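You operate a simulated robot arm through the tools that you are given. There is no shell and no other tool. Be economical: measure what you need, move in short steps, check, and stop when the job is done.

The job below is to be done with a simulated robot arm. You get a single attempt, and the scene is never put back.

Task
Change the flush port's white plug for the black one.
Fine: screw it in tight; lay the white plug on the cooler stand top.
Where things are to end (x, y in the base frame): white plug within 60 mm of [430, 510].

Only the result counts: the job must be done as asked and must still hold three seconds after the hand-in. Knocking over, shifting, dropping, spilling or breaking anything else fails it.

Robot
A 7-joint arm with a two-finger gripper on a trunk, on a base that drives. Base frame: it is fixed to the floor where the robot stands at the start and does not move with it; the origin is under the middle of the robot, x ahead of it, y to its left, z up; the surface under the hand at the start is at about z = 660. Units: mm, rad, N and s.
With the tool pointing down near the work surface it reaches from about 380 to 780 mm from the robot's upright axis, wherever it stands. Its first joint turns from -2.496 to 2.496 rad. Places, roughly: coolant valve [200, 900, 600]; cooler stand top [500, 400, 700]; cooler valve [200, 1100, 600]; flush port [600, 100, 700]; warm valve [200, 700, 600]. Payload 2.45 kg.
The tool frame sits at the grasp point between the pads (the TCP): z along the fingers, y along the line on which they close. The tips reach 26 mm beyond it. Largest opening 96 mm; the body of the gripper starts 69 mm behind the TCP.
Orientation is told as [roll, pitch, yaw] about the base's x, y, z axes, in that order, counted from this pose: with the fingers straight down and closing along the base's y, the tool's x points along the base's -x, its y along +y and its z along -z.

Tools
- The arm moves only by the tool play_rows. Its argument "commands" is text: rows parted by semicolons, each of 7 numbers parted by spaces: the closure, from 0 (fully open) to 1 (shut), then the shift along the tool's x, y, z in units of 40 mm (1.0 is 40 mm), then the turn, a rotation vector about the tool's x, y, z in units of 6 degrees (1.0 is 6 degrees). In form: hand x y z wx wy wz; .... A call has 1 to 20 rows; each row shifts and turns the commanded pose from where the row before left it, along the tool's axes as they then stand. A call with a number of a shift or a turn outside -1 to 1 is refused whole. A row lasts 0.2 s, in which the tool goes at most 50 mm and 0.15 rad; a call with a longer step from one row to the next is refused whole, and so is a gripper value outside its range. Where a pose cannot be reached the arm comes as near as it can. A force on the tool above 40 N (or 10 N above the force at the start of the call, whichever is more), or a blocked arm, ends the call early, and 0.2 s more pass. Each finger halts on what it meets, pressing with about 39 N; the grip force reading is that of the motor and also rises with nothing between the fingers. The clock runs only during rows and for 0.2 s after the last one: add rows that do not move to give the fingers time. The reply holds the time, the measured pose of the TCP, the force on the tool along the base axes, the opening and the grip force, in the units named above and with some noise, with the torque about the TCP (base axes, N m) and any sound that the robot's microphone picked up.
- Cameras (640 x 400 px; columns grow to the right, rows downward): "scene" is now at [16.9, 210.9, 1415.7]; the picture's right is [0.38, -0.92, 0.00], its down [-0.75, -0.31, -0.59] and it looks along [0.54, 0.23, -0.81] (base axes); focal length 287 px, centre (320, 200). "wrist" rides on the gripper at [82, 3, -98] in the tool frame; the picture's right is [-0.04, 1.00, 0.00], its down [-0.73, -0.03, -0.68] and it looks along [-0.68, -0.03, 0.73] (tool axes); focal length 256 px, centre (320, 200). There is no depth. A picture from a camera that has moved, and an enlarged one, comes with that camera's place and axes in the base frame and with its lens.
- capture(camera): a new picture of that camera. The clock stands still meanwhile.
- slide_trunk(by): slides the trunk up (or, below 0, down) by that many mm; the arm and the scene camera ride with it, the base frame stays. It gives what a move gives, with no picture.
- steer(legs): drives the robot by 1 to 6 legs, each [ahead, turn to the left] in mm and rad, along the robot's own axes; the way and the turn of a leg run together, so that a leg with both is an arc; at most 1500 mm and 3.142 rad a leg. The arm and the cameras ride along, it lands a little off, and it stops where it bumps. It gives what a move gives.
- turn_head(pan, tilt): turns the head with the scene camera to pan (to the left, within 2.705 rad either way) and tilt (down, from -0.506 to 1.204), counted from straight ahead of the robot. It gives what a move gives.
- zoom(camera, box): a new picture of the part [left, top, right, bottom] of that camera's present view, enlarged. The clock stands still meanwhile.
- sign_off(): hands the job in; it is judged then, once.

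Go step by step. Nothing tells you exact positions but the pictures and the camera data: compare them with the known pose of the tool, close in by small moves and look again before you grip or let go. The budget is 120 turns and 98 pictures, counting those below and the enlarged ones. Unless the task says otherwise, let go and move clear before handing in, and close with one line.

The tools are called by a JSON object that holds its "name" and its "arguments". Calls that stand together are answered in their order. play_rows: Moves the arm, as the interface text tells. Its arguments: {"type":"object","properties":{"commands":{"type":"string"}},"required":["commands"]} The other tools are called the same way: slide_trunk (by) slides the trunk up or down; steer (legs) drives the base; turn_head (pan, tilt) turns the head that bears the scene camera; capture (camera) takes a picture; zoom (camera, box) takes an enlarged picture of a part of a camera's view; sign_off () hands the job in.

At the start:

```text
time: 0.0
ee_pos: [576.9, 95.4, 988.7]
tool_rot: [0.001, 0.0, 0.0]
ft_force: [-1.1, -0.1, -0.6]
torque: [0.01, 0.02, -0.03]
width: 96.3
finger_force: 0.0
trunk travel left (down, up): [-475.0, 165.0]
robot x, y, heading: [-1.1, -1.8, 0.001]
head pan, tilt: [0.393, 0.942]
```

scene: 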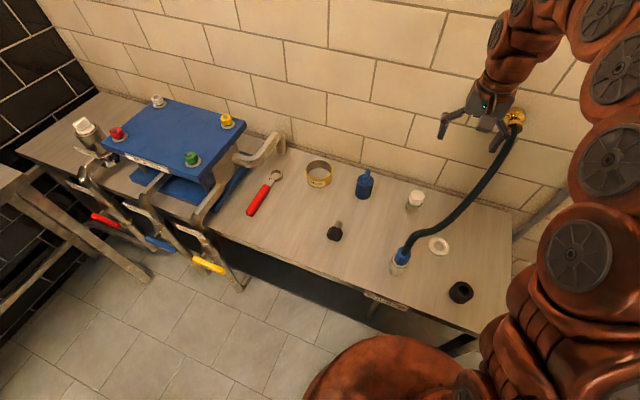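
wrist: 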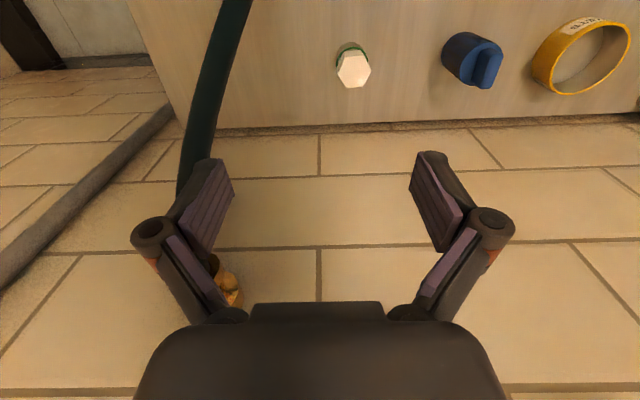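

The white plug looks to sit at about [613, 144], with several items around it on the bench. I'll enlarge the pictures to identify them.

{"name": "zoom", "arguments": {"camera": "scene", "box": [300, 150, 500, 320]}}

{"name": "zoom", "arguments": {"camera": "scene", "box": [60, 80, 340, 280]}}

{"name": "zoom", "arguments": {"camera": "wrist", "box": [280, 0, 440, 120]}}

```text
2.35 times, centred on (400, 235) of scene
camera zoom: at [16.9, 210.9, 1415.7], right [0.38, -0.92, 0.0], down [-0.75, -0.31, -0.59], along [0.54, 0.23, -0.81], focal length 675 px, centre (132, 118)
```

zoom: 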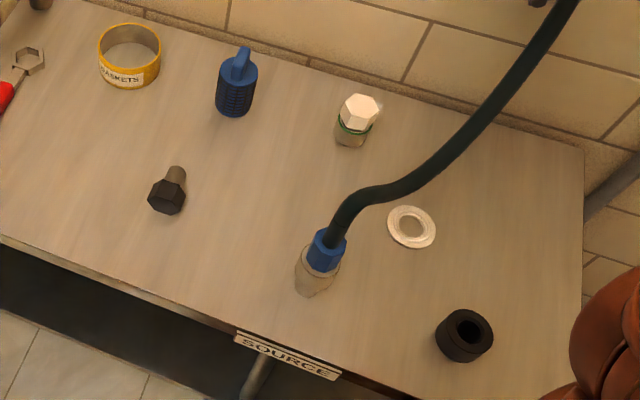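

```text
2.00 times, centred on (200, 180) of scene
camera zoom: at [16.9, 210.9, 1415.7], right [0.38, -0.92, 0.0], down [-0.75, -0.31, -0.59], along [0.54, 0.23, -0.81], focal length 574 px, centre (560, 240)
```

zoom: 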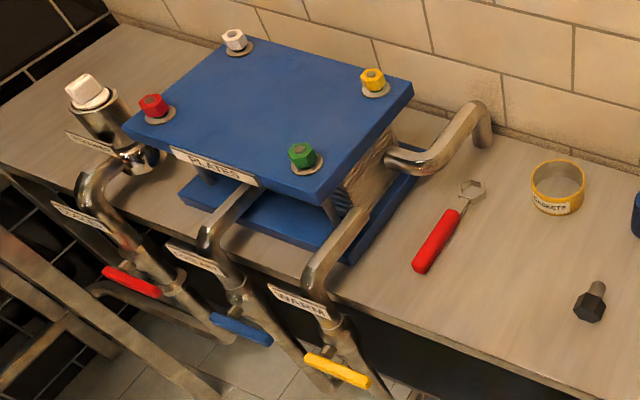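

```text
3.33 times, centred on (360, 60) of wrist
camera zoom: at [495.1, 97.6, 1087.9], right [0.04, 1.0, 0.0], down [0.73, -0.03, 0.68], along [0.68, -0.03, -0.73], focal length 853 px, centre (187, 667)
```

zoom: 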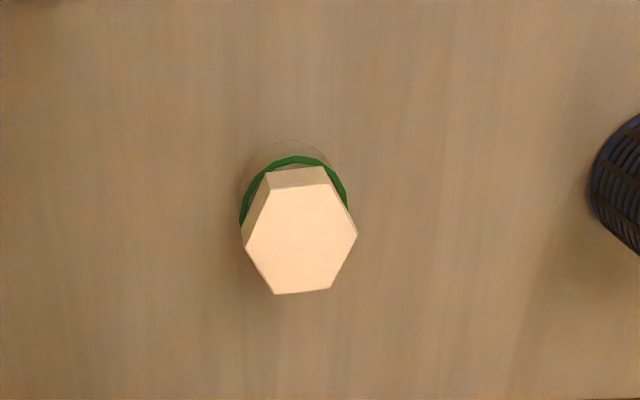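

The white hex plug tops out near [600, 139, 726] on a socket with a green ring. The black plug lies on its side near [420, 336], with its shaft pointing away from the robot. I'll move over the white plug and read how its hex is turned.

{"name": "play_rows", "arguments": {"commands": "0 -0.3 0.55 0.9 0 0 0; 0 -0.3 0.55 0.9 0 0 0; 0 0 0 0.9 0 0 0; 0 0 0 0.5 0 0 0; 0 0 0 0 0 0 0"}}

{"name": "capture", "arguments": {"camera": "wrist"}}

```text
time: 1.2
ee_pos: [601.2, 140.2, 861.9]
tool_rot: [0.001, -0.001, -0.001]
ft_force: [0.7, -0.1, 0.5]
torque: [0.01, 0.02, 0.0]
width: 96.1
finger_force: 0.1
trunk travel left (down, up): [-475.0, 165.0]
robot x, y, heading: [0.1, -1.5, 0.003]
head pan, tilt: [0.393, 0.942]
```

```text
92 pictures are left
camera wrist: at [519.1, 141.9, 960.4], right [0.04, 1.0, 0.0], down [0.73, -0.03, 0.68], along [0.68, -0.03, -0.73], focal length 256 px, centre (320, 200)
```

wrist: 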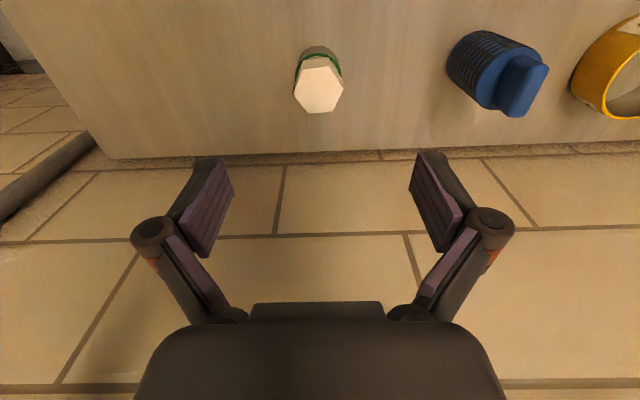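

The plug's top comes out at about [603, 136]. I'll enlarge it for the hex angle.

{"name": "zoom", "arguments": {"camera": "wrist", "box": [270, 30, 370, 130]}}

```text
4.00 times, centred on (320, 80) of wrist
camera zoom: at [519.1, 141.9, 960.4], right [0.04, 1.0, 0.0], down [0.73, -0.03, 0.68], along [0.68, -0.03, -0.73], focal length 1024 px, centre (320, 680)
```

zoom: 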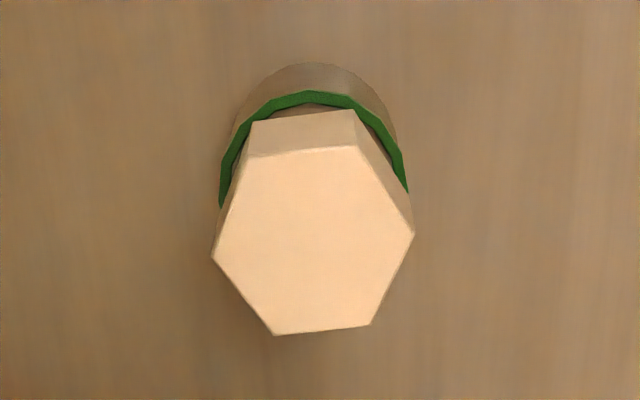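

The hex is centred at about [604, 136], roughly 40 mm across the flats, with flat normals at about 4°, 64° and 124°. The head spans about z 703 to 726. I'll yaw to about -86° so there is a long counterclockwise sweep ahead.

{"name": "play_rows", "arguments": {"commands": "0 -0.08 -0.1 0 0 0 1; 0 0 0 0 0 0 1; 0 0 0 0 0 0 1; 0 0 0 0 0 0 1; 0 0 0 0 0 0 1; 0 0 0 0 0 0 1; 0 0 0 0 0 0 1; 0 0 0 0 0 0 1; 0 0 0 0 0 0 1; 0 0 0 0 0 0 1; 0 0 0 0 0 0 1; 0 0 0 0 0 0 1; 0 0 0 0 0 0 1; 0 0 0 0 0 0 1; 0 0 0 0 0 0 0.33; 0 0 0 0 0 0 0; 0 0 0 0 0 0 0"}}

{"name": "capture", "arguments": {"camera": "wrist"}}

```text
time: 4.8
ee_pos: [605.6, 136.4, 860.6]
tool_rot: [0.001, 0.001, -1.502]
ft_force: [-0.3, 0.1, -0.1]
torque: [0.03, -0.02, -0.02]
width: 96.1
finger_force: 0.0
trunk travel left (down, up): [-475.0, 165.0]
robot x, y, heading: [0.5, -1.5, 0.003]
head pan, tilt: [0.393, 0.942]
```

```text
90 pictures are left
camera wrist: at [601.8, 215.7, 959.9], right [1.0, 0.03, 0.0], down [0.02, -0.73, 0.68], along [0.02, -0.68, -0.73], focal length 256 px, centre (320, 200)
```

wrist: 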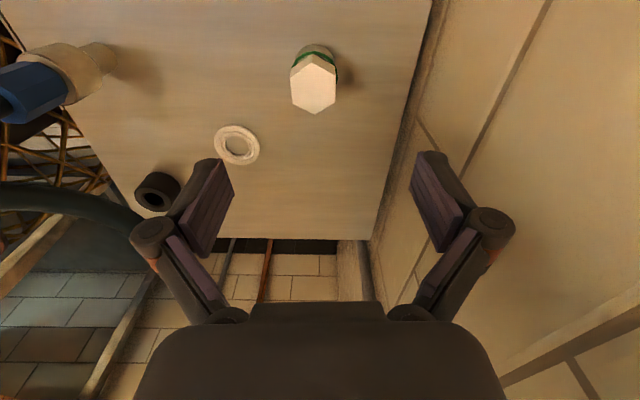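

Alignment looks good from this side too, and the wall and hose are clear. I'll descend so the tips stop just above the green ring, then grip.

{"name": "play_rows", "arguments": {"commands": "0 0 -0.06 0.8 0 0 0; 0 0 0 0.8 0 0 0; 0 0 0 0.8 0 0 0; 0 0 0 0.5 0 0 0; 0 0 0 0.28 0 0 0; 0 0 0 0 0 0 0; 0 0 0 0 0 0 0"}}

{"name": "capture", "arguments": {"camera": "wrist"}}

```text
time: 6.4
ee_pos: [601.8, 134.9, 732.7]
tool_rot: [0.0, 0.0, -1.502]
ft_force: [-0.1, 0.7, 0.0]
torque: [0.01, -0.03, 0.0]
width: 96.1
finger_force: 0.0
trunk travel left (down, up): [-475.0, 165.0]
robot x, y, heading: [2.6, 0.1, 0.0]
head pan, tilt: [0.393, 0.942]
```

```text
89 pictures are left
camera wrist: at [598.9, 215.6, 832.7], right [1.0, 0.03, 0.0], down [0.02, -0.73, 0.68], along [0.02, -0.68, -0.73], focal length 256 px, centre (320, 200)
```

wrist: 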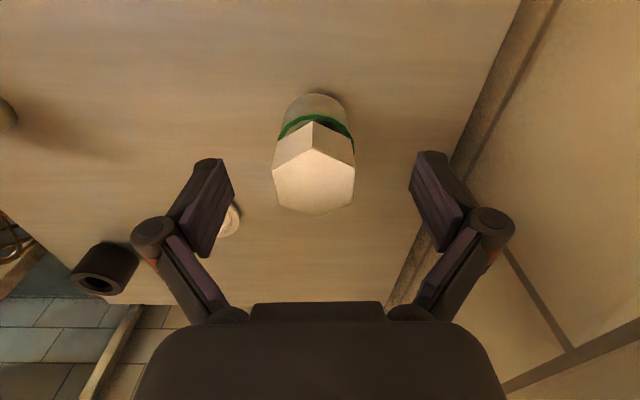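

The head is centred between the fingers. Next I close on it.

{"name": "play_rows", "arguments": {"commands": "1 0 0 0 0 0 0; 1 0 0 0 0 0 0; 1 0 0 0 0 0 0; 1 0 0 0 0 0 0; 1 0 0 0 0 0 0; 1 0 0 0 0 0 0"}}

{"name": "capture", "arguments": {"camera": "wrist"}}

```text
time: 7.8
ee_pos: [599.2, 135.3, 734.5]
tool_rot: [-0.002, -0.001, -1.501]
ft_force: [-29.4, -3.5, 2.4]
torque: [-0.02, 0.64, 0.13]
width: 36.6
finger_force: 39.0
trunk travel left (down, up): [-475.0, 165.0]
robot x, y, heading: [-0.6, -2.6, 0.003]
head pan, tilt: [0.393, 0.942]
```

```text
88 pictures are left
camera wrist: at [596.9, 215.4, 832.7], right [1.0, 0.03, 0.0], down [0.02, -0.73, 0.68], along [0.02, -0.68, -0.73], focal length 256 px, centre (320, 200)
```

wrist: 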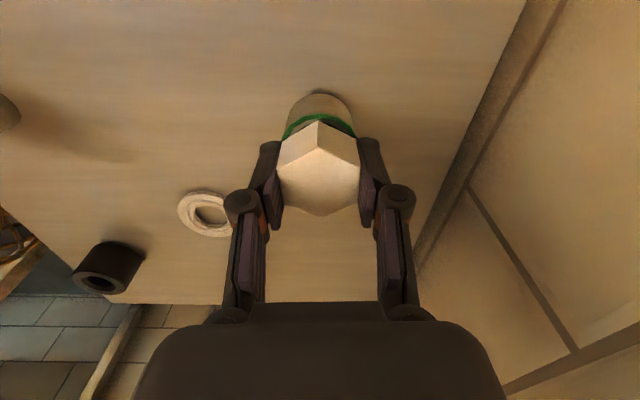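

The grip holds at a width of 36.6, and the side force shows the port is centred about 4 mm nearer the robot. I'll ease that off and try 30° counterclockwise.

{"name": "play_rows", "arguments": {"commands": "1 0 -0.1 0 0 0 0; 1 0 0 0 0 0 -1; 1 0 0 0 0 0 -1; 1 0 0 0 0 0 -1; 1 0 0 0 0 0 -1; 1 0 0 0 0 0 -1; 1 0 0 0 0 0 0"}}

{"name": "capture", "arguments": {"camera": "wrist"}}

```text
time: 9.4
ee_pos: [600.6, 135.5, 734.4]
tool_rot: [0.003, -0.003, -0.976]
ft_force: [34.0, 3.0, -4.8]
torque: [0.12, -0.57, -0.08]
width: 36.6
finger_force: 39.2
trunk travel left (down, up): [-475.0, 165.0]
robot x, y, heading: [0.8, -0.1, -0.0]
head pan, tilt: [0.393, 0.942]
```

```text
87 pictures are left
camera wrist: at [556.8, 203.6, 832.7], right [0.85, 0.53, 0.0], down [0.38, -0.62, 0.68], along [0.36, -0.58, -0.73], focal length 256 px, centre (320, 200)
```

wrist: 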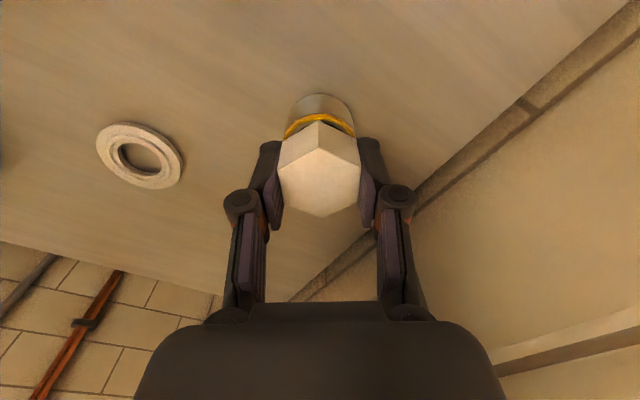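

It turns freely, and the ring went from green to yellow, so it shows tightness. I'll centre the tool and keep unscrewing.

{"name": "play_rows", "arguments": {"commands": "1 -0.028 0.041 0 0 0 0; 1 0 0 0 0 0 -1; 1 0 0 0 0 0 -1; 1 0 0 0 0 0 -1; 1 0 0 0 0 0 -1; 1 0 0 0 0 0 -1; 1 0 0 0 0 0 -1; 1 0 0 0 0 0 -1; 1 0 0 0 0 0 -1; 1 0 0 0 0 0 -1; 1 0 0 0 0 0 -1; 1 0 0 0 0 0 0"}}

{"name": "capture", "arguments": {"camera": "wrist"}}

```text
time: 11.2
ee_pos: [600.4, 138.3, 733.3]
tool_rot: [0.002, -0.004, -0.261]
ft_force: [6.5, 5.3, -1.1]
torque: [0.28, -0.04, 0.01]
width: 36.9
finger_force: 39.1
trunk travel left (down, up): [-475.0, 165.0]
robot x, y, heading: [2.3, -0.3, 0.003]
head pan, tilt: [0.393, 0.942]
stopped in row 9: the force on the tool passed its limit at 45 N (the readings are from after the stop); the commanded pose is now the measured one
```

```text
86 pictures are left
camera wrist: at [521.7, 160.8, 832.2], right [0.3, 0.95, 0.0], down [0.7, -0.22, 0.68], along [0.65, -0.2, -0.73], focal length 256 px, centre (320, 200)
```

wrist: 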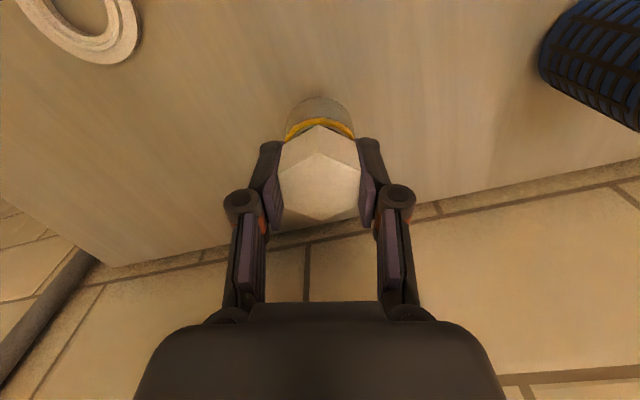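

The stop came from sideways load, and the commanded pose has now reset to the measured one. I'll keep turning.

{"name": "play_rows", "arguments": {"commands": "1 0 0 0 0 0 -1; 1 0 0 0 0 0 -1; 1 0 0 0 0 0 -1; 1 0 0 0 0 0 -1; 1 0 0 0 0 0 -1; 1 0 0 0 0 0 0"}}

```text
time: 12.6
ee_pos: [601.2, 138.3, 733.3]
tool_rot: [0.0, -0.002, 0.264]
ft_force: [11.0, 20.8, -8.6]
torque: [0.49, -0.49, -0.03]
width: 36.5
finger_force: 38.6
trunk travel left (down, up): [-475.0, 165.0]
robot x, y, heading: [-1.3, -1.6, 0.003]
head pan, tilt: [0.393, 0.942]
```

There is some sideways force, so I'll shift the tool toward the true axis and go on.

{"name": "play_rows", "arguments": {"commands": "1 -0.04 0.05 0 0 0 0; 1 0 0 0 0 0 -1; 1 0 0 0 0 0 -1; 1 0 0 0 0 0 -1; 1 0 0 0 0 0 -1; 1 0 0 0 0 0 -1; 1 0 0 0 0 0 -1; 1 0 0 0 0 0 0"}}

{"name": "capture", "arguments": {"camera": "wrist"}}

```text
time: 14.4
ee_pos: [599.6, 139.4, 733.1]
tool_rot: [-0.001, 0.0, 0.889]
ft_force: [-14.2, -2.2, -7.7]
torque: [-0.22, 0.46, -0.02]
width: 36.8
finger_force: 38.9
trunk travel left (down, up): [-475.0, 165.0]
robot x, y, heading: [0.4, -1.0, 0.006]
head pan, tilt: [0.393, 0.942]
```

```text
85 pictures are left
camera wrist: at [545.8, 76.8, 832.6], right [-0.75, 0.66, 0.0], down [0.48, 0.55, 0.68], along [0.45, 0.51, -0.73], focal length 256 px, centre (320, 200)
```

wrist: 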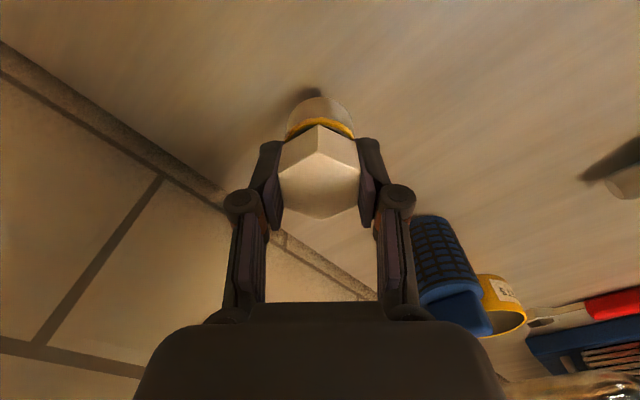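

About 137° undone so far. I'll open, wind back 120° and regrip.

{"name": "play_rows", "arguments": {"commands": "0 0 0 0 0 0 0; 0 0 0 0 0 0 0; 0 0 0 0 0 0 0; 0 0 0 0 0 0 1; 0 0 0 0 0 0 1; 0 0 0 0 0 0 1; 0 0 0 0 0 0 1; 0 0 0 0 0 0 1; 0 0 0 0 0 0 1; 0 0 0 0 0 0 1; 0 0 0 0 0 0 1; 0 0 0 0 0 0 1; 0 0 0 0 0 0 1; 0 0 0 0 0 0 1; 0 0 0 0 0 0 1; 0 0 0 0 0 0 1; 0 0 0 0 0 0 1; 0 0 0 0 0 0 1; 0 0 0 0 0 0 1; 0 0 0 0 0 0 1"}}

{"name": "play_rows", "arguments": {"commands": "0 0 0 0 0 0 1; 0 0 0 0 0 0 1; 0 0 0 0 0 0 1; 0 0 0 0 0 0 0; 0 0 0 0 0 0 0"}}

{"name": "capture", "arguments": {"camera": "wrist"}}

{"name": "capture", "arguments": {"camera": "scene"}}

```text
time: 18.6
ee_pos: [600.7, 139.0, 734.1]
tool_rot: [0.002, -0.001, -0.891]
ft_force: [-1.0, 0.0, 0.0]
torque: [0.02, -0.01, 0.0]
width: 95.8
finger_force: 0.0
trunk travel left (down, up): [-475.0, 165.0]
robot x, y, heading: [-0.2, -1.2, 0.001]
head pan, tilt: [0.393, 0.942]
```

```text
time: 19.8
ee_pos: [600.7, 139.9, 734.2]
tool_rot: [0.002, 0.001, -1.205]
ft_force: [0.3, 0.0, -0.3]
torque: [-0.01, -0.03, 0.01]
width: 95.7
finger_force: 0.0
trunk travel left (down, up): [-475.0, 165.0]
robot x, y, heading: [-0.4, 2.3, -0.003]
head pan, tilt: [0.393, 0.942]
```

```text
84 pictures are left
camera wrist: at [574.0, 215.5, 833.2], right [0.95, 0.32, 0.0], down [0.23, -0.7, 0.68], along [0.22, -0.64, -0.73], focal length 256 px, centre (320, 200)
```

wrist: 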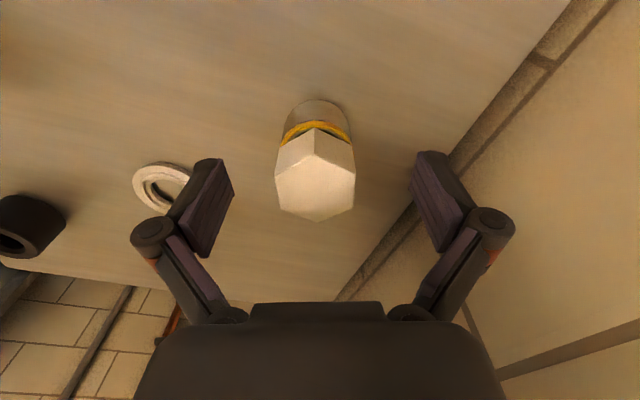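

```text
83 pictures are left
camera scene: at [16.6, 211.2, 1415.7], right [0.38, -0.92, 0.0], down [-0.75, -0.31, -0.59], along [0.54, 0.23, -0.81], focal length 287 px, centre (320, 200)
```

scene: 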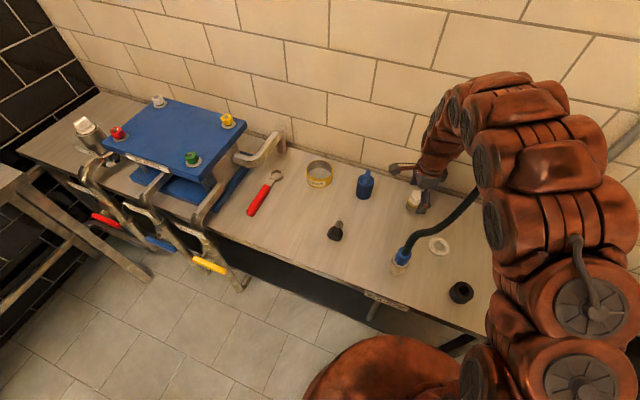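

All is well. I'll regrip and turn another 120°.

{"name": "play_rows", "arguments": {"commands": "1 0 0 0 0 0 0; 1 0 0 0 0 0 0; 1 0 0 0 0 0 0; 1 0 0 0 0 0 0; 1 0 0 0 0 0 0; 1 0 0 0 0 0 -1; 1 0 0 0 0 0 -1; 1 0 0 0 0 0 -1; 1 0 0 0 0 0 -1; 1 0 0 0 0 0 -1; 1 0 0 0 0 0 -1; 1 0 0 0 0 0 -1; 1 0 0 0 0 0 -1; 1 0 0 0 0 0 -1; 1 0 0 0 0 0 -1; 1 0 0 0 0 0 -1; 1 0 0 0 0 0 -1; 1 0 0 0 0 0 -1; 1 0 0 0 0 0 -1; 1 0 0 0 0 0 -1"}}

```text
time: 24.0
ee_pos: [600.9, 140.0, 734.7]
tool_rot: [0.0, -0.003, 0.369]
ft_force: [0.7, 0.0, 0.5]
torque: [0.0, -0.02, 0.0]
width: 36.5
finger_force: 39.1
trunk travel left (down, up): [-475.0, 165.0]
robot x, y, heading: [-0.1, 0.2, 0.0]
head pan, tilt: [0.393, 0.942]
```

There is no load at all now, so it may have come free. I'll look.

{"name": "play_rows", "arguments": {"commands": "1 0 0 0 0 0 -1; 1 0 0 0 0 0 -1; 1 0 0 0 0 0 -1; 1 0 0 0 0 0 0"}}

{"name": "zoom", "arguments": {"camera": "wrist", "box": [240, 70, 400, 230]}}

```text
time: 25.0
ee_pos: [601.5, 139.9, 733.3]
tool_rot: [-0.001, -0.001, 0.683]
ft_force: [0.4, -0.6, 0.3]
torque: [-0.01, -0.02, 0.01]
width: 36.6
finger_force: 38.9
trunk travel left (down, up): [-475.0, 165.0]
robot x, y, heading: [-0.5, 2.6, 0.002]
head pan, tilt: [0.393, 0.942]
```

```text
2.50 times, centred on (320, 150) of wrist
camera zoom: at [534.9, 89.2, 832.8], right [-0.6, 0.8, 0.0], down [0.59, 0.44, 0.68], along [0.55, 0.41, -0.73], focal length 640 px, centre (320, 325)
```

zoom: 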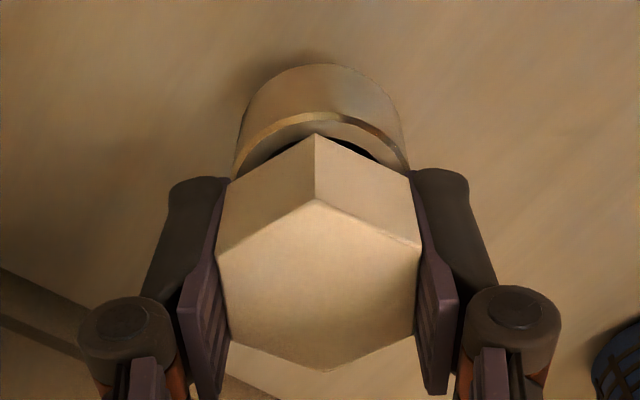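

The coloured ring has gone, which suggests the thread is out. I'll lift gently.

{"name": "play_rows", "arguments": {"commands": "1 0 0 -0.2 0 0 0; 1 0 0 -0.2 0 0 0; 1 0 0 -0.3 0 0 0; 1 0 0 -0.4 0 0 0; 1 0 0 -0.5 0 0 0; 1 0 0 -0.5 0 0 0; 1 0 0 -0.5 0 0 0; 1 0 0 0 0 0 0"}}

{"name": "capture", "arguments": {"camera": "wrist"}}

{"name": "capture", "arguments": {"camera": "scene"}}

```text
time: 26.8
ee_pos: [601.1, 138.4, 839.7]
tool_rot: [-0.001, -0.001, 0.681]
ft_force: [1.1, 0.2, 0.0]
torque: [-0.02, 0.03, -0.01]
width: 36.7
finger_force: 39.1
trunk travel left (down, up): [-475.0, 165.0]
robot x, y, heading: [-1.9, -1.0, 0.004]
head pan, tilt: [0.393, 0.942]
```

```text
81 pictures are left
camera wrist: at [534.8, 89.2, 937.6], right [-0.6, 0.8, 0.0], down [0.59, 0.44, 0.68], along [0.55, 0.41, -0.73], focal length 256 px, centre (320, 200)
```

wrist: 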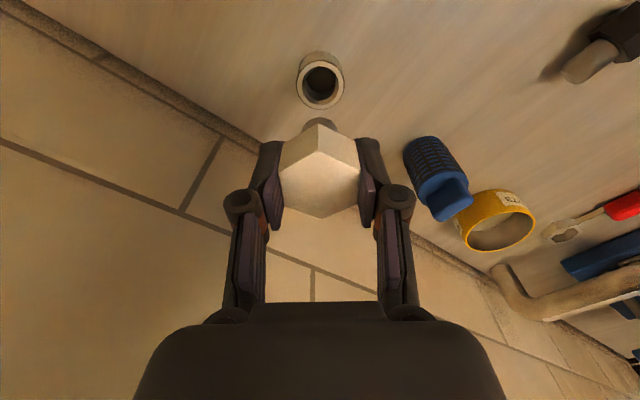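

```text
80 pictures are left
camera scene: at [16.7, 211.0, 1415.7], right [0.38, -0.92, 0.0], down [-0.75, -0.31, -0.59], along [0.54, 0.23, -0.81], focal length 287 px, centre (320, 200)
```

scene: 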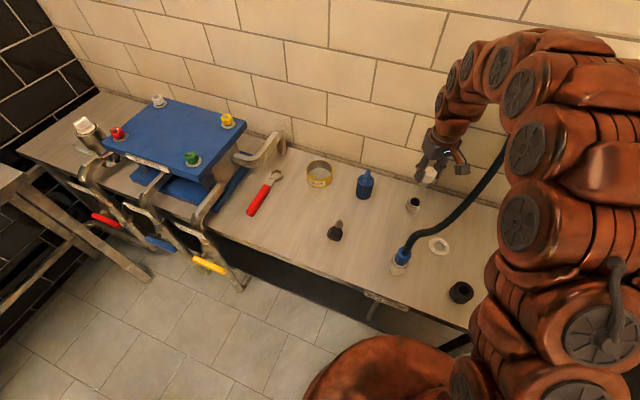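

The white plug is out and the port is empty. I'll carry the plug to about [425, 490], which is clear of the wrench near y 600 and the black plug near y 336.

{"name": "play_rows", "arguments": {"commands": "1 -0.2125 0.961 0 0 0 0; 1 -0.2125 0.961 0 0 0 0; 1 -0.2125 0.961 0 0 0 0; 1 -0.2125 0.961 0 0 0 0; 1 -0.2125 0.961 0 0 0 0; 1 -0.2125 0.961 0 0 0 0; 1 -0.2125 0.961 0 0 0 0; 1 -0.2125 0.961 0 0 0 0; 1 -0.2125 0.961 0 0 0 0; 1 -0.2125 0.961 0 0 0 0; 1 0 0 0 0 0 0; 1 0 0 0 0 0 0; 1 0 0 0 0 0 0"}}

{"name": "capture", "arguments": {"camera": "scene"}}

{"name": "capture", "arguments": {"camera": "wrist"}}

```text
time: 29.6
ee_pos: [424.7, 491.3, 840.0]
tool_rot: [0.0, -0.002, 0.68]
ft_force: [0.0, -0.7, -0.5]
torque: [0.01, -0.01, -0.02]
width: 36.3
finger_force: 39.0
trunk travel left (down, up): [-475.0, 165.0]
robot x, y, heading: [-0.2, 1.1, 0.005]
head pan, tilt: [0.393, 0.942]
```

```text
79 pictures are left
camera scene: at [16.6, 211.2, 1415.7], right [0.38, -0.92, 0.0], down [-0.75, -0.31, -0.59], along [0.54, 0.23, -0.81], focal length 287 px, centre (320, 200)
```

scene: 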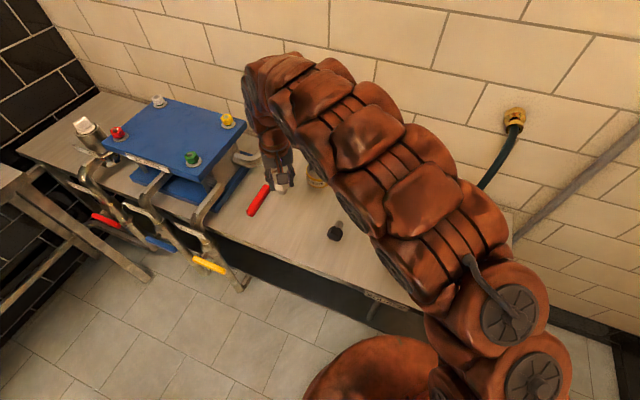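

```text
78 pictures are left
camera wrist: at [358.6, 440.7, 938.0], right [-0.6, 0.8, 0.0], down [0.59, 0.44, 0.68], along [0.55, 0.41, -0.73], focal length 256 px, centre (320, 200)
```

wrist: 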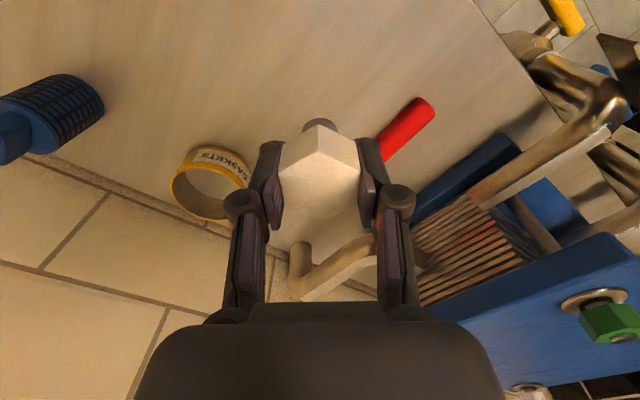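

The spot is clear. I'll lower to just above the expected contact, then feel for the bench in small steps.

{"name": "play_rows", "arguments": {"commands": "1 0 0 0.6 0 0 0; 1 0 0 0.7 0 0 0; 1 0 0 0.7 0 0 0; 1 0 0 0.4 0 0 0; 1 0 0 0.1 0 0 0; 1 0 0 0 0 0 0; 1 0 0 0 0 0 0"}}

{"name": "zoom", "arguments": {"camera": "scene", "box": [220, 140, 340, 240]}}

```text
time: 31.2
ee_pos: [425.8, 491.5, 737.3]
tool_rot: [0.001, -0.001, 0.681]
ft_force: [0.2, -0.9, -1.2]
torque: [-0.03, 0.02, -0.01]
width: 36.7
finger_force: 38.6
trunk travel left (down, up): [-475.0, 165.0]
robot x, y, heading: [3.2, 2.2, 0.004]
head pan, tilt: [0.393, 0.942]
```

```text
4.00 times, centred on (280, 190) of scene
camera zoom: at [16.6, 211.2, 1415.7], right [0.38, -0.92, 0.0], down [-0.75, -0.31, -0.59], along [0.54, 0.23, -0.81], focal length 1148 px, centre (480, 240)
```

zoom: 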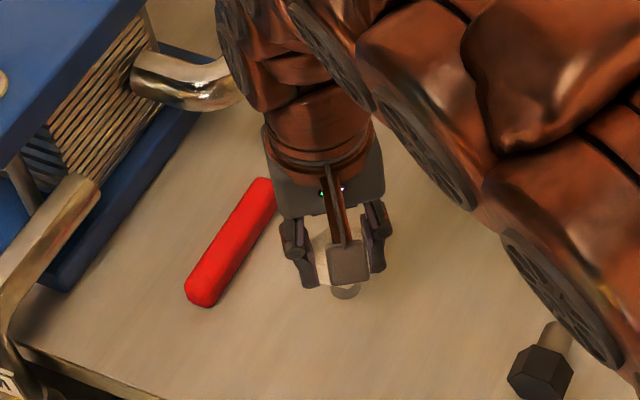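

{"name": "play_rows", "arguments": {"commands": "1 0 0 0.1 0 0 0; 1 0 0 0.1 0 0 0; 1 0 0 0.1 0 0 0; 1 0 0 0.1 0 0 0; 1 0 0 0 0 0 0"}}

{"name": "zoom", "arguments": {"camera": "wrist", "box": [220, 60, 420, 240]}}

```text
time: 32.4
ee_pos: [425.4, 490.7, 721.8]
tool_rot: [0.001, -0.002, 0.682]
ft_force: [0.2, 0.1, -1.2]
torque: [-0.01, 0.02, -0.04]
width: 36.7
finger_force: 39.0
trunk travel left (down, up): [-475.0, 165.0]
robot x, y, heading: [1.1, -1.9, 0.008]
head pan, tilt: [0.393, 0.942]
```

```text
2.22 times, centred on (320, 150) of wrist
camera zoom: at [359.2, 441.4, 820.7], right [-0.6, 0.8, 0.0], down [0.59, 0.44, 0.68], along [0.55, 0.41, -0.73], focal length 569 px, centre (320, 311)
```

zoom: 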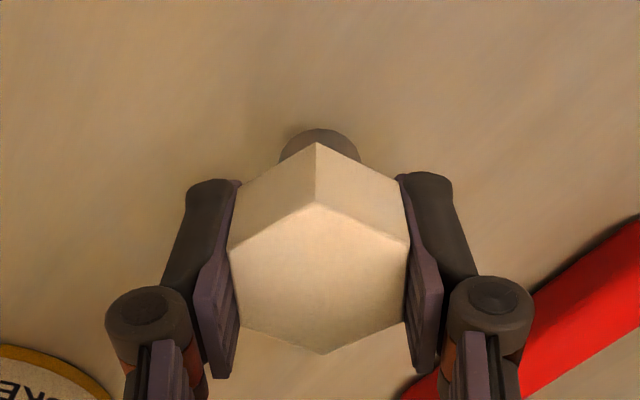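

{"name": "play_rows", "arguments": {"commands": "1 0 0 0.06 0 0 0; 1 0 0 0.06 0 0 0; 1 0 0 0.06 0 0 0; 1 0 0 0 0 0 0"}}

```text
time: 33.4
ee_pos: [425.0, 491.6, 715.1]
tool_rot: [-0.001, -0.001, 0.682]
ft_force: [0.1, -0.3, -0.5]
torque: [-0.01, -0.01, -0.03]
width: 36.5
finger_force: 39.0
trunk travel left (down, up): [-475.0, 165.0]
robot x, y, heading: [-2.3, -4.2, 0.001]
head pan, tilt: [0.393, 0.942]
```

{"name": "play_rows", "arguments": {"commands": "1 0 0 0.05 0 0 0; 1 0 0 0.05 0 0 0; 1 0 0 0.05 0 0 0; 1 0 0 0 0 0 0"}}

{"name": "zoom", "arguments": {"camera": "wrist", "box": [220, 60, 420, 240]}}

```text
time: 34.4
ee_pos: [424.5, 491.9, 710.3]
tool_rot: [-0.001, -0.007, 0.682]
ft_force: [0.1, 0.9, 24.6]
torque: [0.03, -0.01, -0.04]
width: 36.6
finger_force: 39.0
trunk travel left (down, up): [-475.0, 165.0]
robot x, y, heading: [1.5, 0.6, -0.002]
head pan, tilt: [0.393, 0.942]
```

```text
2.22 times, centred on (320, 150) of wrist
camera zoom: at [359.0, 441.3, 809.0], right [-0.6, 0.8, 0.0], down [0.59, 0.44, 0.68], along [0.55, 0.41, -0.73], focal length 569 px, centre (320, 311)
```

zoom: 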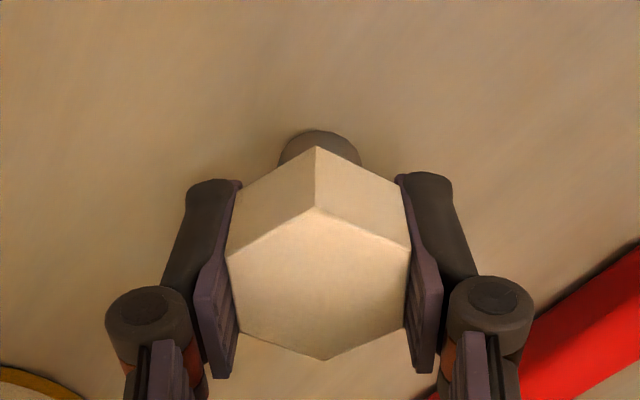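

Contact is at about z 711. I'll ease off the push and open slowly.

{"name": "play_rows", "arguments": {"commands": "1 0 0 -0.05 0 0 0; 0.6 0 0 0 0 0 0; 0.5 0 0 0 0 0 0; 0.4 0 0 0 0 0 0; 0.3 0 0 0 0 0 0; 0.2 0 0 0 0 0 0; 0.2 0 0 0 0 0 0"}}

{"name": "capture", "arguments": {"camera": "wrist"}}

```text
time: 36.0
ee_pos: [425.4, 491.6, 711.2]
tool_rot: [0.0, 0.0, 0.681]
ft_force: [0.7, -0.4, 0.0]
torque: [0.01, -0.03, 0.02]
width: 76.8
finger_force: 0.0
trunk travel left (down, up): [-475.0, 165.0]
robot x, y, heading: [-2.0, -1.4, 0.0]
head pan, tilt: [0.393, 0.942]
```

```text
74 pictures are left
camera wrist: at [359.1, 441.4, 809.8], right [-0.6, 0.8, 0.0], down [0.59, 0.44, 0.68], along [0.55, 0.41, -0.73], focal length 256 px, centre (320, 200)
```

wrist: 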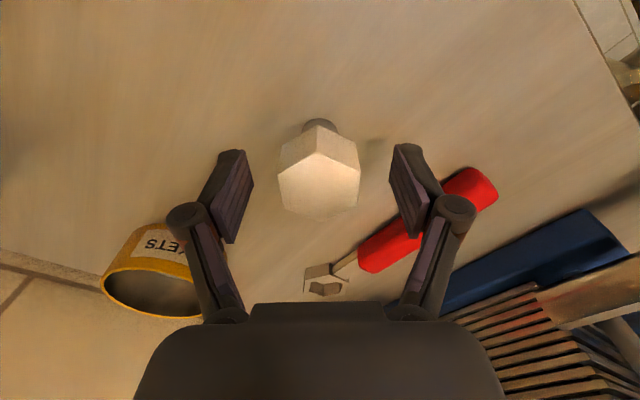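

The white plug stands steady on the bench. I'll lift clear and go look at the black plug.

{"name": "play_rows", "arguments": {"commands": "0.2 0 0 -0.6 0 0 0; 0 0 0 -0.9 0 0 0; 0 0 0 -0.9 0 0 0; 0 0 0 -0.9 0 0 0; 0 0 0 -0.4 0 0 0; 0 0.635 -0.73 0 0 0 0; 0 0.635 -0.73 0 0 0 0; 0 0.635 -0.73 0 0 0 0; 0 0.635 -0.73 0 0 0 0; 0 0 0 0 0 0 1; 0 0 0 0 0 0 1; 0 0 0 0 0 0 1; 0 0 0 0 0 0 1; 0 0 0 0 0 0 1; 0 0 0 0 0 0 1; 0 0 0 0 0 0 0.5; 0 0 0 0 0 0 0; 0 0 0 0 0 0 0"}}

{"name": "capture", "arguments": {"camera": "wrist"}}

{"name": "capture", "arguments": {"camera": "scene"}}

```text
time: 39.8
ee_pos: [420.2, 336.1, 857.5]
tool_rot: [0.0, -0.001, -0.001]
ft_force: [-0.1, -0.1, 0.7]
torque: [0.01, 0.01, -0.01]
width: 96.2
finger_force: 0.0
trunk travel left (down, up): [-475.0, 165.0]
robot x, y, heading: [1.0, -0.6, -0.003]
head pan, tilt: [0.393, 0.942]
```

```text
73 pictures are left
camera wrist: at [337.7, 338.6, 957.6], right [0.04, 1.0, 0.0], down [0.73, -0.03, 0.68], along [0.68, -0.03, -0.73], focal length 256 px, centre (320, 200)
```

wrist: 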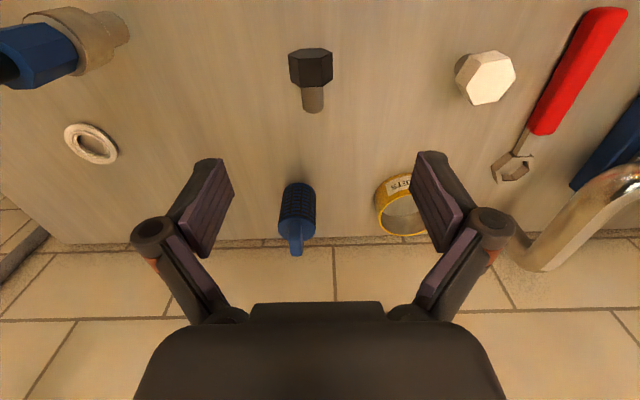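

```text
72 pictures are left
camera scene: at [16.6, 211.1, 1415.7], right [0.38, -0.92, 0.0], down [-0.75, -0.31, -0.59], along [0.54, 0.23, -0.81], focal length 287 px, centre (320, 200)
```

scene: 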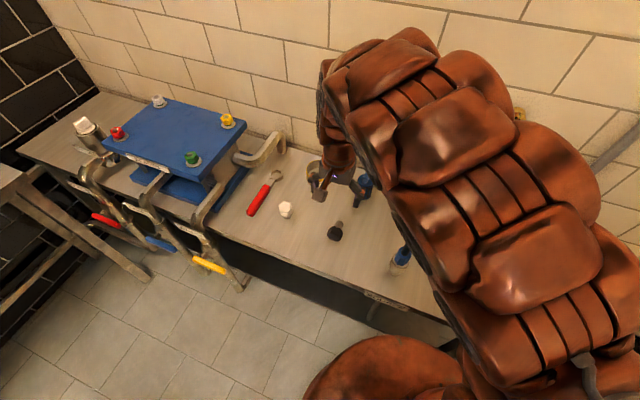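

{"name": "zoom", "arguments": {"camera": "wrist", "box": [260, 30, 360, 130]}}

{"name": "zoom", "arguments": {"camera": "scene", "box": [300, 200, 370, 260]}}

```text
4.00 times, centred on (310, 80) of wrist
camera zoom: at [337.7, 338.6, 957.6], right [0.04, 1.0, 0.0], down [0.73, -0.03, 0.68], along [0.68, -0.03, -0.73], focal length 1024 px, centre (360, 680)
```

zoom: 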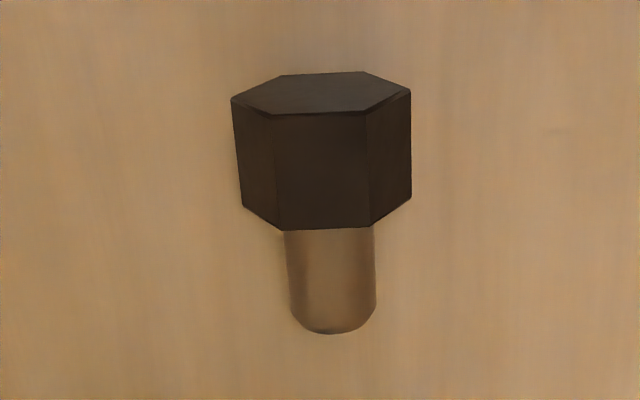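

```text
6.67 times, centred on (335, 230) of scene
camera zoom: at [16.6, 211.1, 1415.7], right [0.38, -0.92, 0.0], down [-0.75, -0.31, -0.59], along [0.54, 0.23, -0.81], focal length 1914 px, centre (220, 0)
```

zoom: 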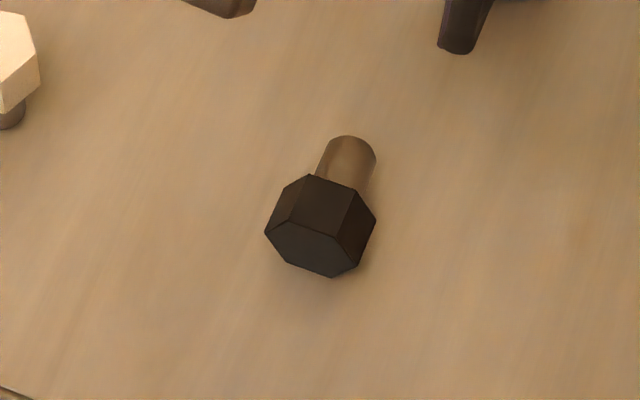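

The black plug lies along +X, with its head at x 402 to 428 and y about 326, resting on a flat. I'll tilt the tool 30° forward so it grips the head from behind. That way, setting the plug upright later leaves the tool 30° below horizontal.

{"name": "play_rows", "arguments": {"commands": "0 0.44 -0.08 0.6 0 0 0; 0 0.44 -0.08 0.6 0 0 0; 0 0.44 -0.08 0.6 0 0 0; 0 0 0 0.6 0 0 0; 0 0 0 0 0 -1 0; 0 0 0 0 0 -1 0; 0 0 0 0 0 -1 0; 0 0 0 0 0 -1 0; 0 0 0 0 0 -1 0; 0 0 0 0 0 0 0; 0 0 0 0 0 0 0"}}

{"name": "capture", "arguments": {"camera": "wrist"}}

{"name": "capture", "arguments": {"camera": "scene"}}

```text
time: 42.2
ee_pos: [367.7, 327.2, 762.7]
tool_rot: [0.002, -0.523, 0.0]
ft_force: [-0.3, -0.7, 0.3]
torque: [0.0, 0.0, 0.03]
width: 95.7
finger_force: 0.1
trunk travel left (down, up): [-475.0, 165.0]
robot x, y, heading: [-1.3, -2.5, -0.001]
head pan, tilt: [0.393, 0.942]
```

```text
69 pictures are left
camera wrist: at [246.9, 329.0, 807.3], right [0.03, 1.0, 0.02], down [0.29, -0.03, 0.96], along [0.96, -0.03, -0.29], focal length 256 px, centre (320, 200)
```

wrist: 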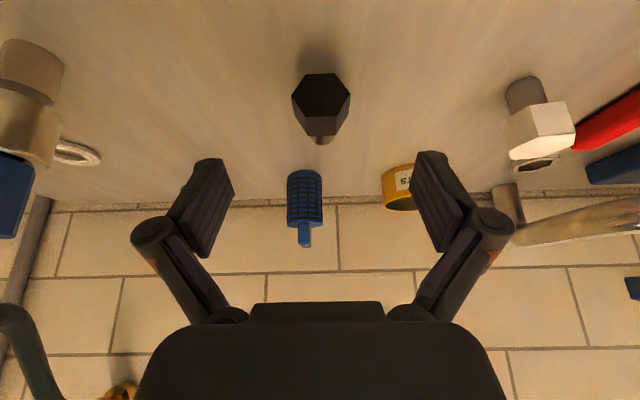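

```text
68 pictures are left
camera scene: at [16.5, 211.1, 1415.7], right [0.38, -0.92, 0.0], down [-0.75, -0.31, -0.59], along [0.54, 0.23, -0.81], focal length 287 px, centre (320, 200)
```

scene: 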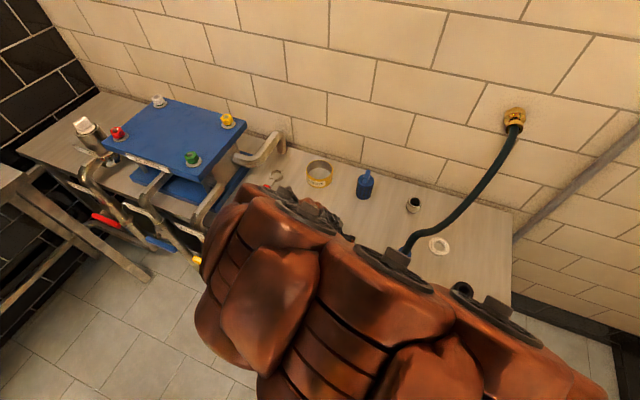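

The arm is folded rather tightly here, so I want to back the base up for a better reach. I'll look behind first.

{"name": "turn_head", "arguments": {"pan": 2.6, "tilt": 0.7}}

{"name": "capture", "arguments": {"camera": "scene"}}

{"name": "turn_head", "arguments": {"pan": -2.6, "tilt": 0.7}}

{"name": "capture", "arguments": {"camera": "scene"}}

{"name": "turn_head", "arguments": {"pan": 0.7, "tilt": 1.1}}

{"name": "capture", "arguments": {"camera": "scene"}}

```text
time: 44.3
ee_pos: [366.9, 327.3, 763.0]
tool_rot: [0.002, -0.524, 0.001]
ft_force: [-0.3, -0.7, -0.6]
torque: [-0.03, 0.03, 0.01]
width: 96.2
finger_force: 0.0
trunk travel left (down, up): [-475.0, 165.0]
robot x, y, heading: [1.9, -1.0, 0.0]
head pan, tilt: [2.601, 0.7]
```

```text
67 pictures are left
camera scene: at [-123.8, 226.7, 1435.0], right [0.51, 0.86, 0.0], down [0.55, -0.33, -0.76], along [-0.66, 0.39, -0.64], focal length 287 px, centre (320, 200)
```

scene: 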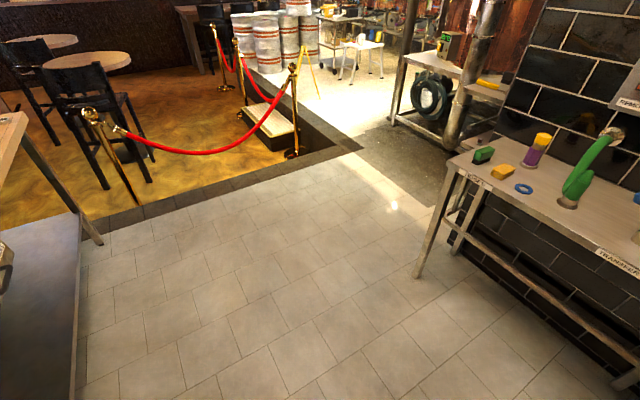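

```text
time: 48.4
ee_pos: [368.1, 327.3, 762.9]
tool_rot: [0.002, -0.525, 0.0]
ft_force: [-0.3, 0.1, -0.1]
torque: [0.03, 0.0, -0.01]
width: 95.8
finger_force: 0.0
trunk travel left (down, up): [-475.0, 165.0]
robot x, y, heading: [0.3, 1.4, 0.005]
head pan, tilt: [-2.601, 0.7]
```

```text
66 pictures are left
camera scene: at [-123.7, 139.1, 1435.0], right [-0.52, 0.86, 0.0], down [0.55, 0.33, -0.77], along [-0.66, -0.4, -0.64], focal length 287 px, centre (320, 200)
```

scene: 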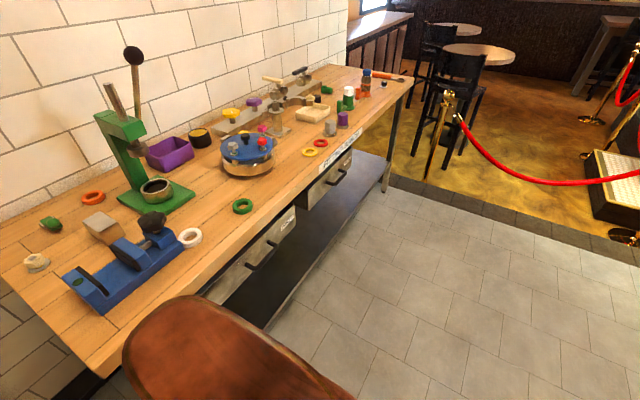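

```text
time: 51.1
ee_pos: [367.4, 328.5, 762.1]
tool_rot: [0.002, -0.525, 0.0]
ft_force: [0.2, -0.3, -1.1]
torque: [-0.03, -0.01, -0.01]
width: 96.0
finger_force: 0.0
trunk travel left (down, up): [-475.0, 165.0]
robot x, y, heading: [0.2, 1.3, -0.0]
head pan, tilt: [0.7, 1.1]
```

```text
65 pictures are left
camera scene: at [-2.7, 223.7, 1405.0], right [0.64, -0.76, 0.0], down [-0.68, -0.57, -0.45], along [0.35, 0.29, -0.89], focal length 287 px, centre (320, 200)
```

scene: 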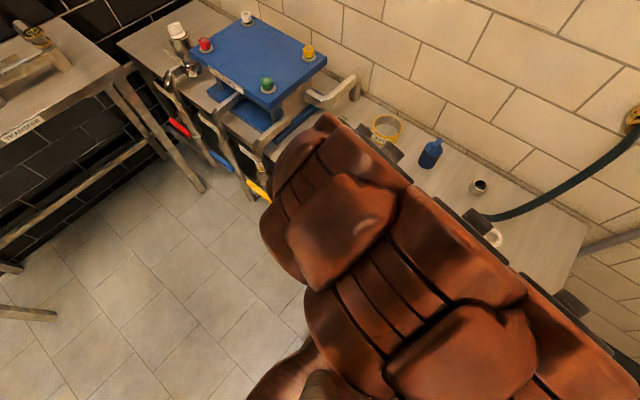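

Straight behind is clear floor. I'll back up 150 mm.

{"name": "steer", "arguments": {"legs": [[-150, 0]]}}

```text
time: 52.5
ee_pos: [217.1, 326.5, 762.7]
tool_rot: [0.002, -0.526, -0.002]
ft_force: [0.1, -0.1, -0.1]
torque: [0.02, 0.0, 0.0]
width: 96.1
finger_force: 0.0
trunk travel left (down, up): [-475.0, 165.0]
robot x, y, heading: [-150.2, -0.6, -0.001]
head pan, tilt: [0.7, 1.1]
```

{"name": "play_rows", "arguments": {"commands": "0 -0.65 0 0.375 0 0 0; 0 -0.65 0 0.375 0 0 0; 0 -0.65 0 0.375 0 0 0; 0 -0.65 0 0.375 0 0 0; 0 -0.65 0 0.375 0 0 0; 0 0 0 0 0 0 0; 0 0 0 0 0 0 0"}}

{"name": "capture", "arguments": {"camera": "wrist"}}

{"name": "capture", "arguments": {"camera": "scene"}}

```text
time: 54.1
ee_pos: [365.9, 325.3, 763.9]
tool_rot: [0.002, -0.526, -0.002]
ft_force: [0.3, 0.0, 0.4]
torque: [0.0, 0.01, 0.0]
width: 96.1
finger_force: 0.1
trunk travel left (down, up): [-475.0, 165.0]
robot x, y, heading: [-148.5, -1.5, 0.003]
head pan, tilt: [0.7, 1.1]
```

```text
64 pictures are left
camera wrist: at [246.2, 328.4, 808.2], right [0.04, 1.0, 0.02], down [0.29, -0.03, 0.96], along [0.96, -0.03, -0.29], focal length 256 px, centre (320, 200)
```

wrist: 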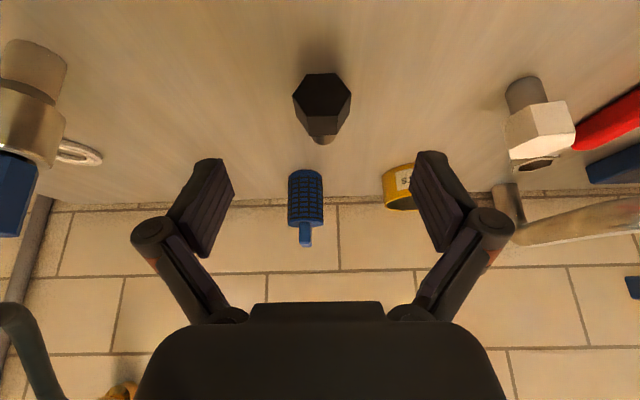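

```text
63 pictures are left
camera scene: at [-153.4, 223.7, 1405.0], right [0.64, -0.76, 0.0], down [-0.68, -0.57, -0.45], along [0.35, 0.29, -0.89], focal length 287 px, centre (320, 200)
```

scene: 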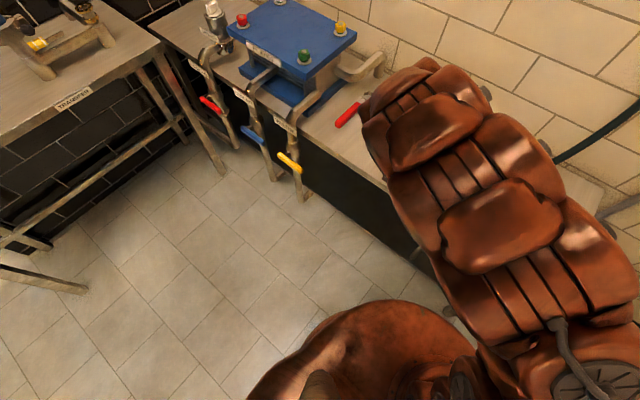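

The reach is better now and the alignment is right. I'll slide in along the tool axis.

{"name": "play_rows", "arguments": {"commands": "0 0 0.03 0.5 0 0 0; 0 0 0 0.5 0 0 0; 0 0 0 0.4 0 0 0; 0 0 0 0.3 0 0 0; 0 0 0 0.3 0 0 0; 0 0 0 0 0 0 0; 0 0 0 0 0 0 0"}}

{"name": "capture", "arguments": {"camera": "wrist"}}

```text
time: 55.7
ee_pos: [407.4, 328.5, 693.3]
tool_rot: [0.002, -0.525, -0.002]
ft_force: [-0.3, 0.9, -0.6]
torque: [-0.04, -0.01, 0.03]
width: 95.8
finger_force: 0.0
trunk travel left (down, up): [-475.0, 165.0]
robot x, y, heading: [-149.2, 0.3, -0.002]
head pan, tilt: [0.7, 1.1]
```

```text
62 pictures are left
camera wrist: at [286.6, 329.8, 738.6], right [0.04, 1.0, 0.02], down [0.29, -0.03, 0.96], along [0.96, -0.03, -0.29], focal length 256 px, centre (320, 200)
```

wrist: 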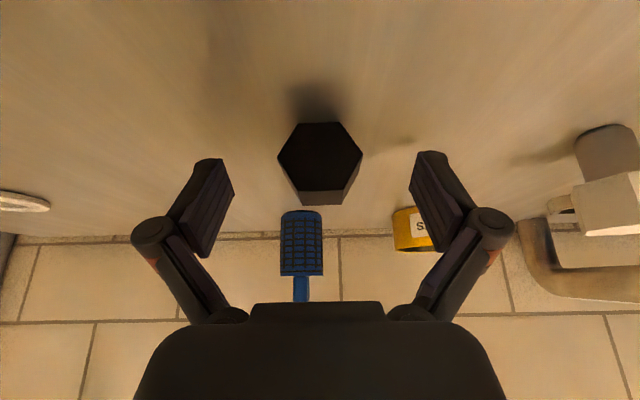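

{"name": "play_rows", "arguments": {"commands": "1 0 0 0.03 0 0 0; 1 0 0 0 0 0 0; 1 0 0 0 0 0 0; 1 0 0 0 0 0 0; 1 0 0 0 0 0 0; 1 0 0 0 0 0 0"}}

{"name": "capture", "arguments": {"camera": "wrist"}}

```text
time: 57.1
ee_pos: [407.9, 327.3, 692.8]
tool_rot: [0.002, -0.525, -0.001]
ft_force: [-0.6, -1.1, 2.2]
torque: [-0.05, 0.0, -0.05]
width: 42.6
finger_force: 38.7
trunk travel left (down, up): [-475.0, 165.0]
robot x, y, heading: [-149.1, -3.4, 0.002]
head pan, tilt: [0.7, 1.1]
```

```text
61 pictures are left
camera wrist: at [287.1, 329.8, 737.5], right [0.04, 1.0, 0.02], down [0.29, -0.03, 0.96], along [0.96, -0.03, -0.29], focal length 256 px, centre (320, 200)
```

wrist: 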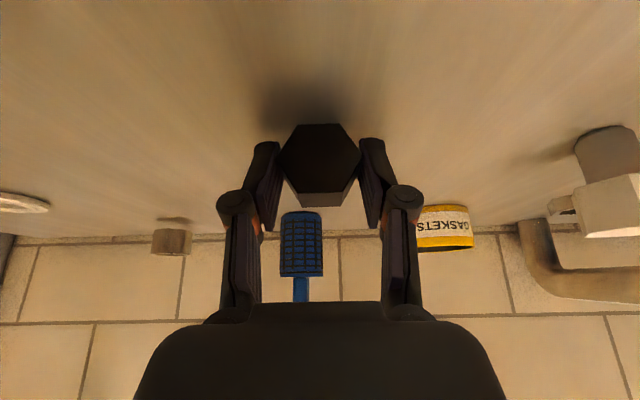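

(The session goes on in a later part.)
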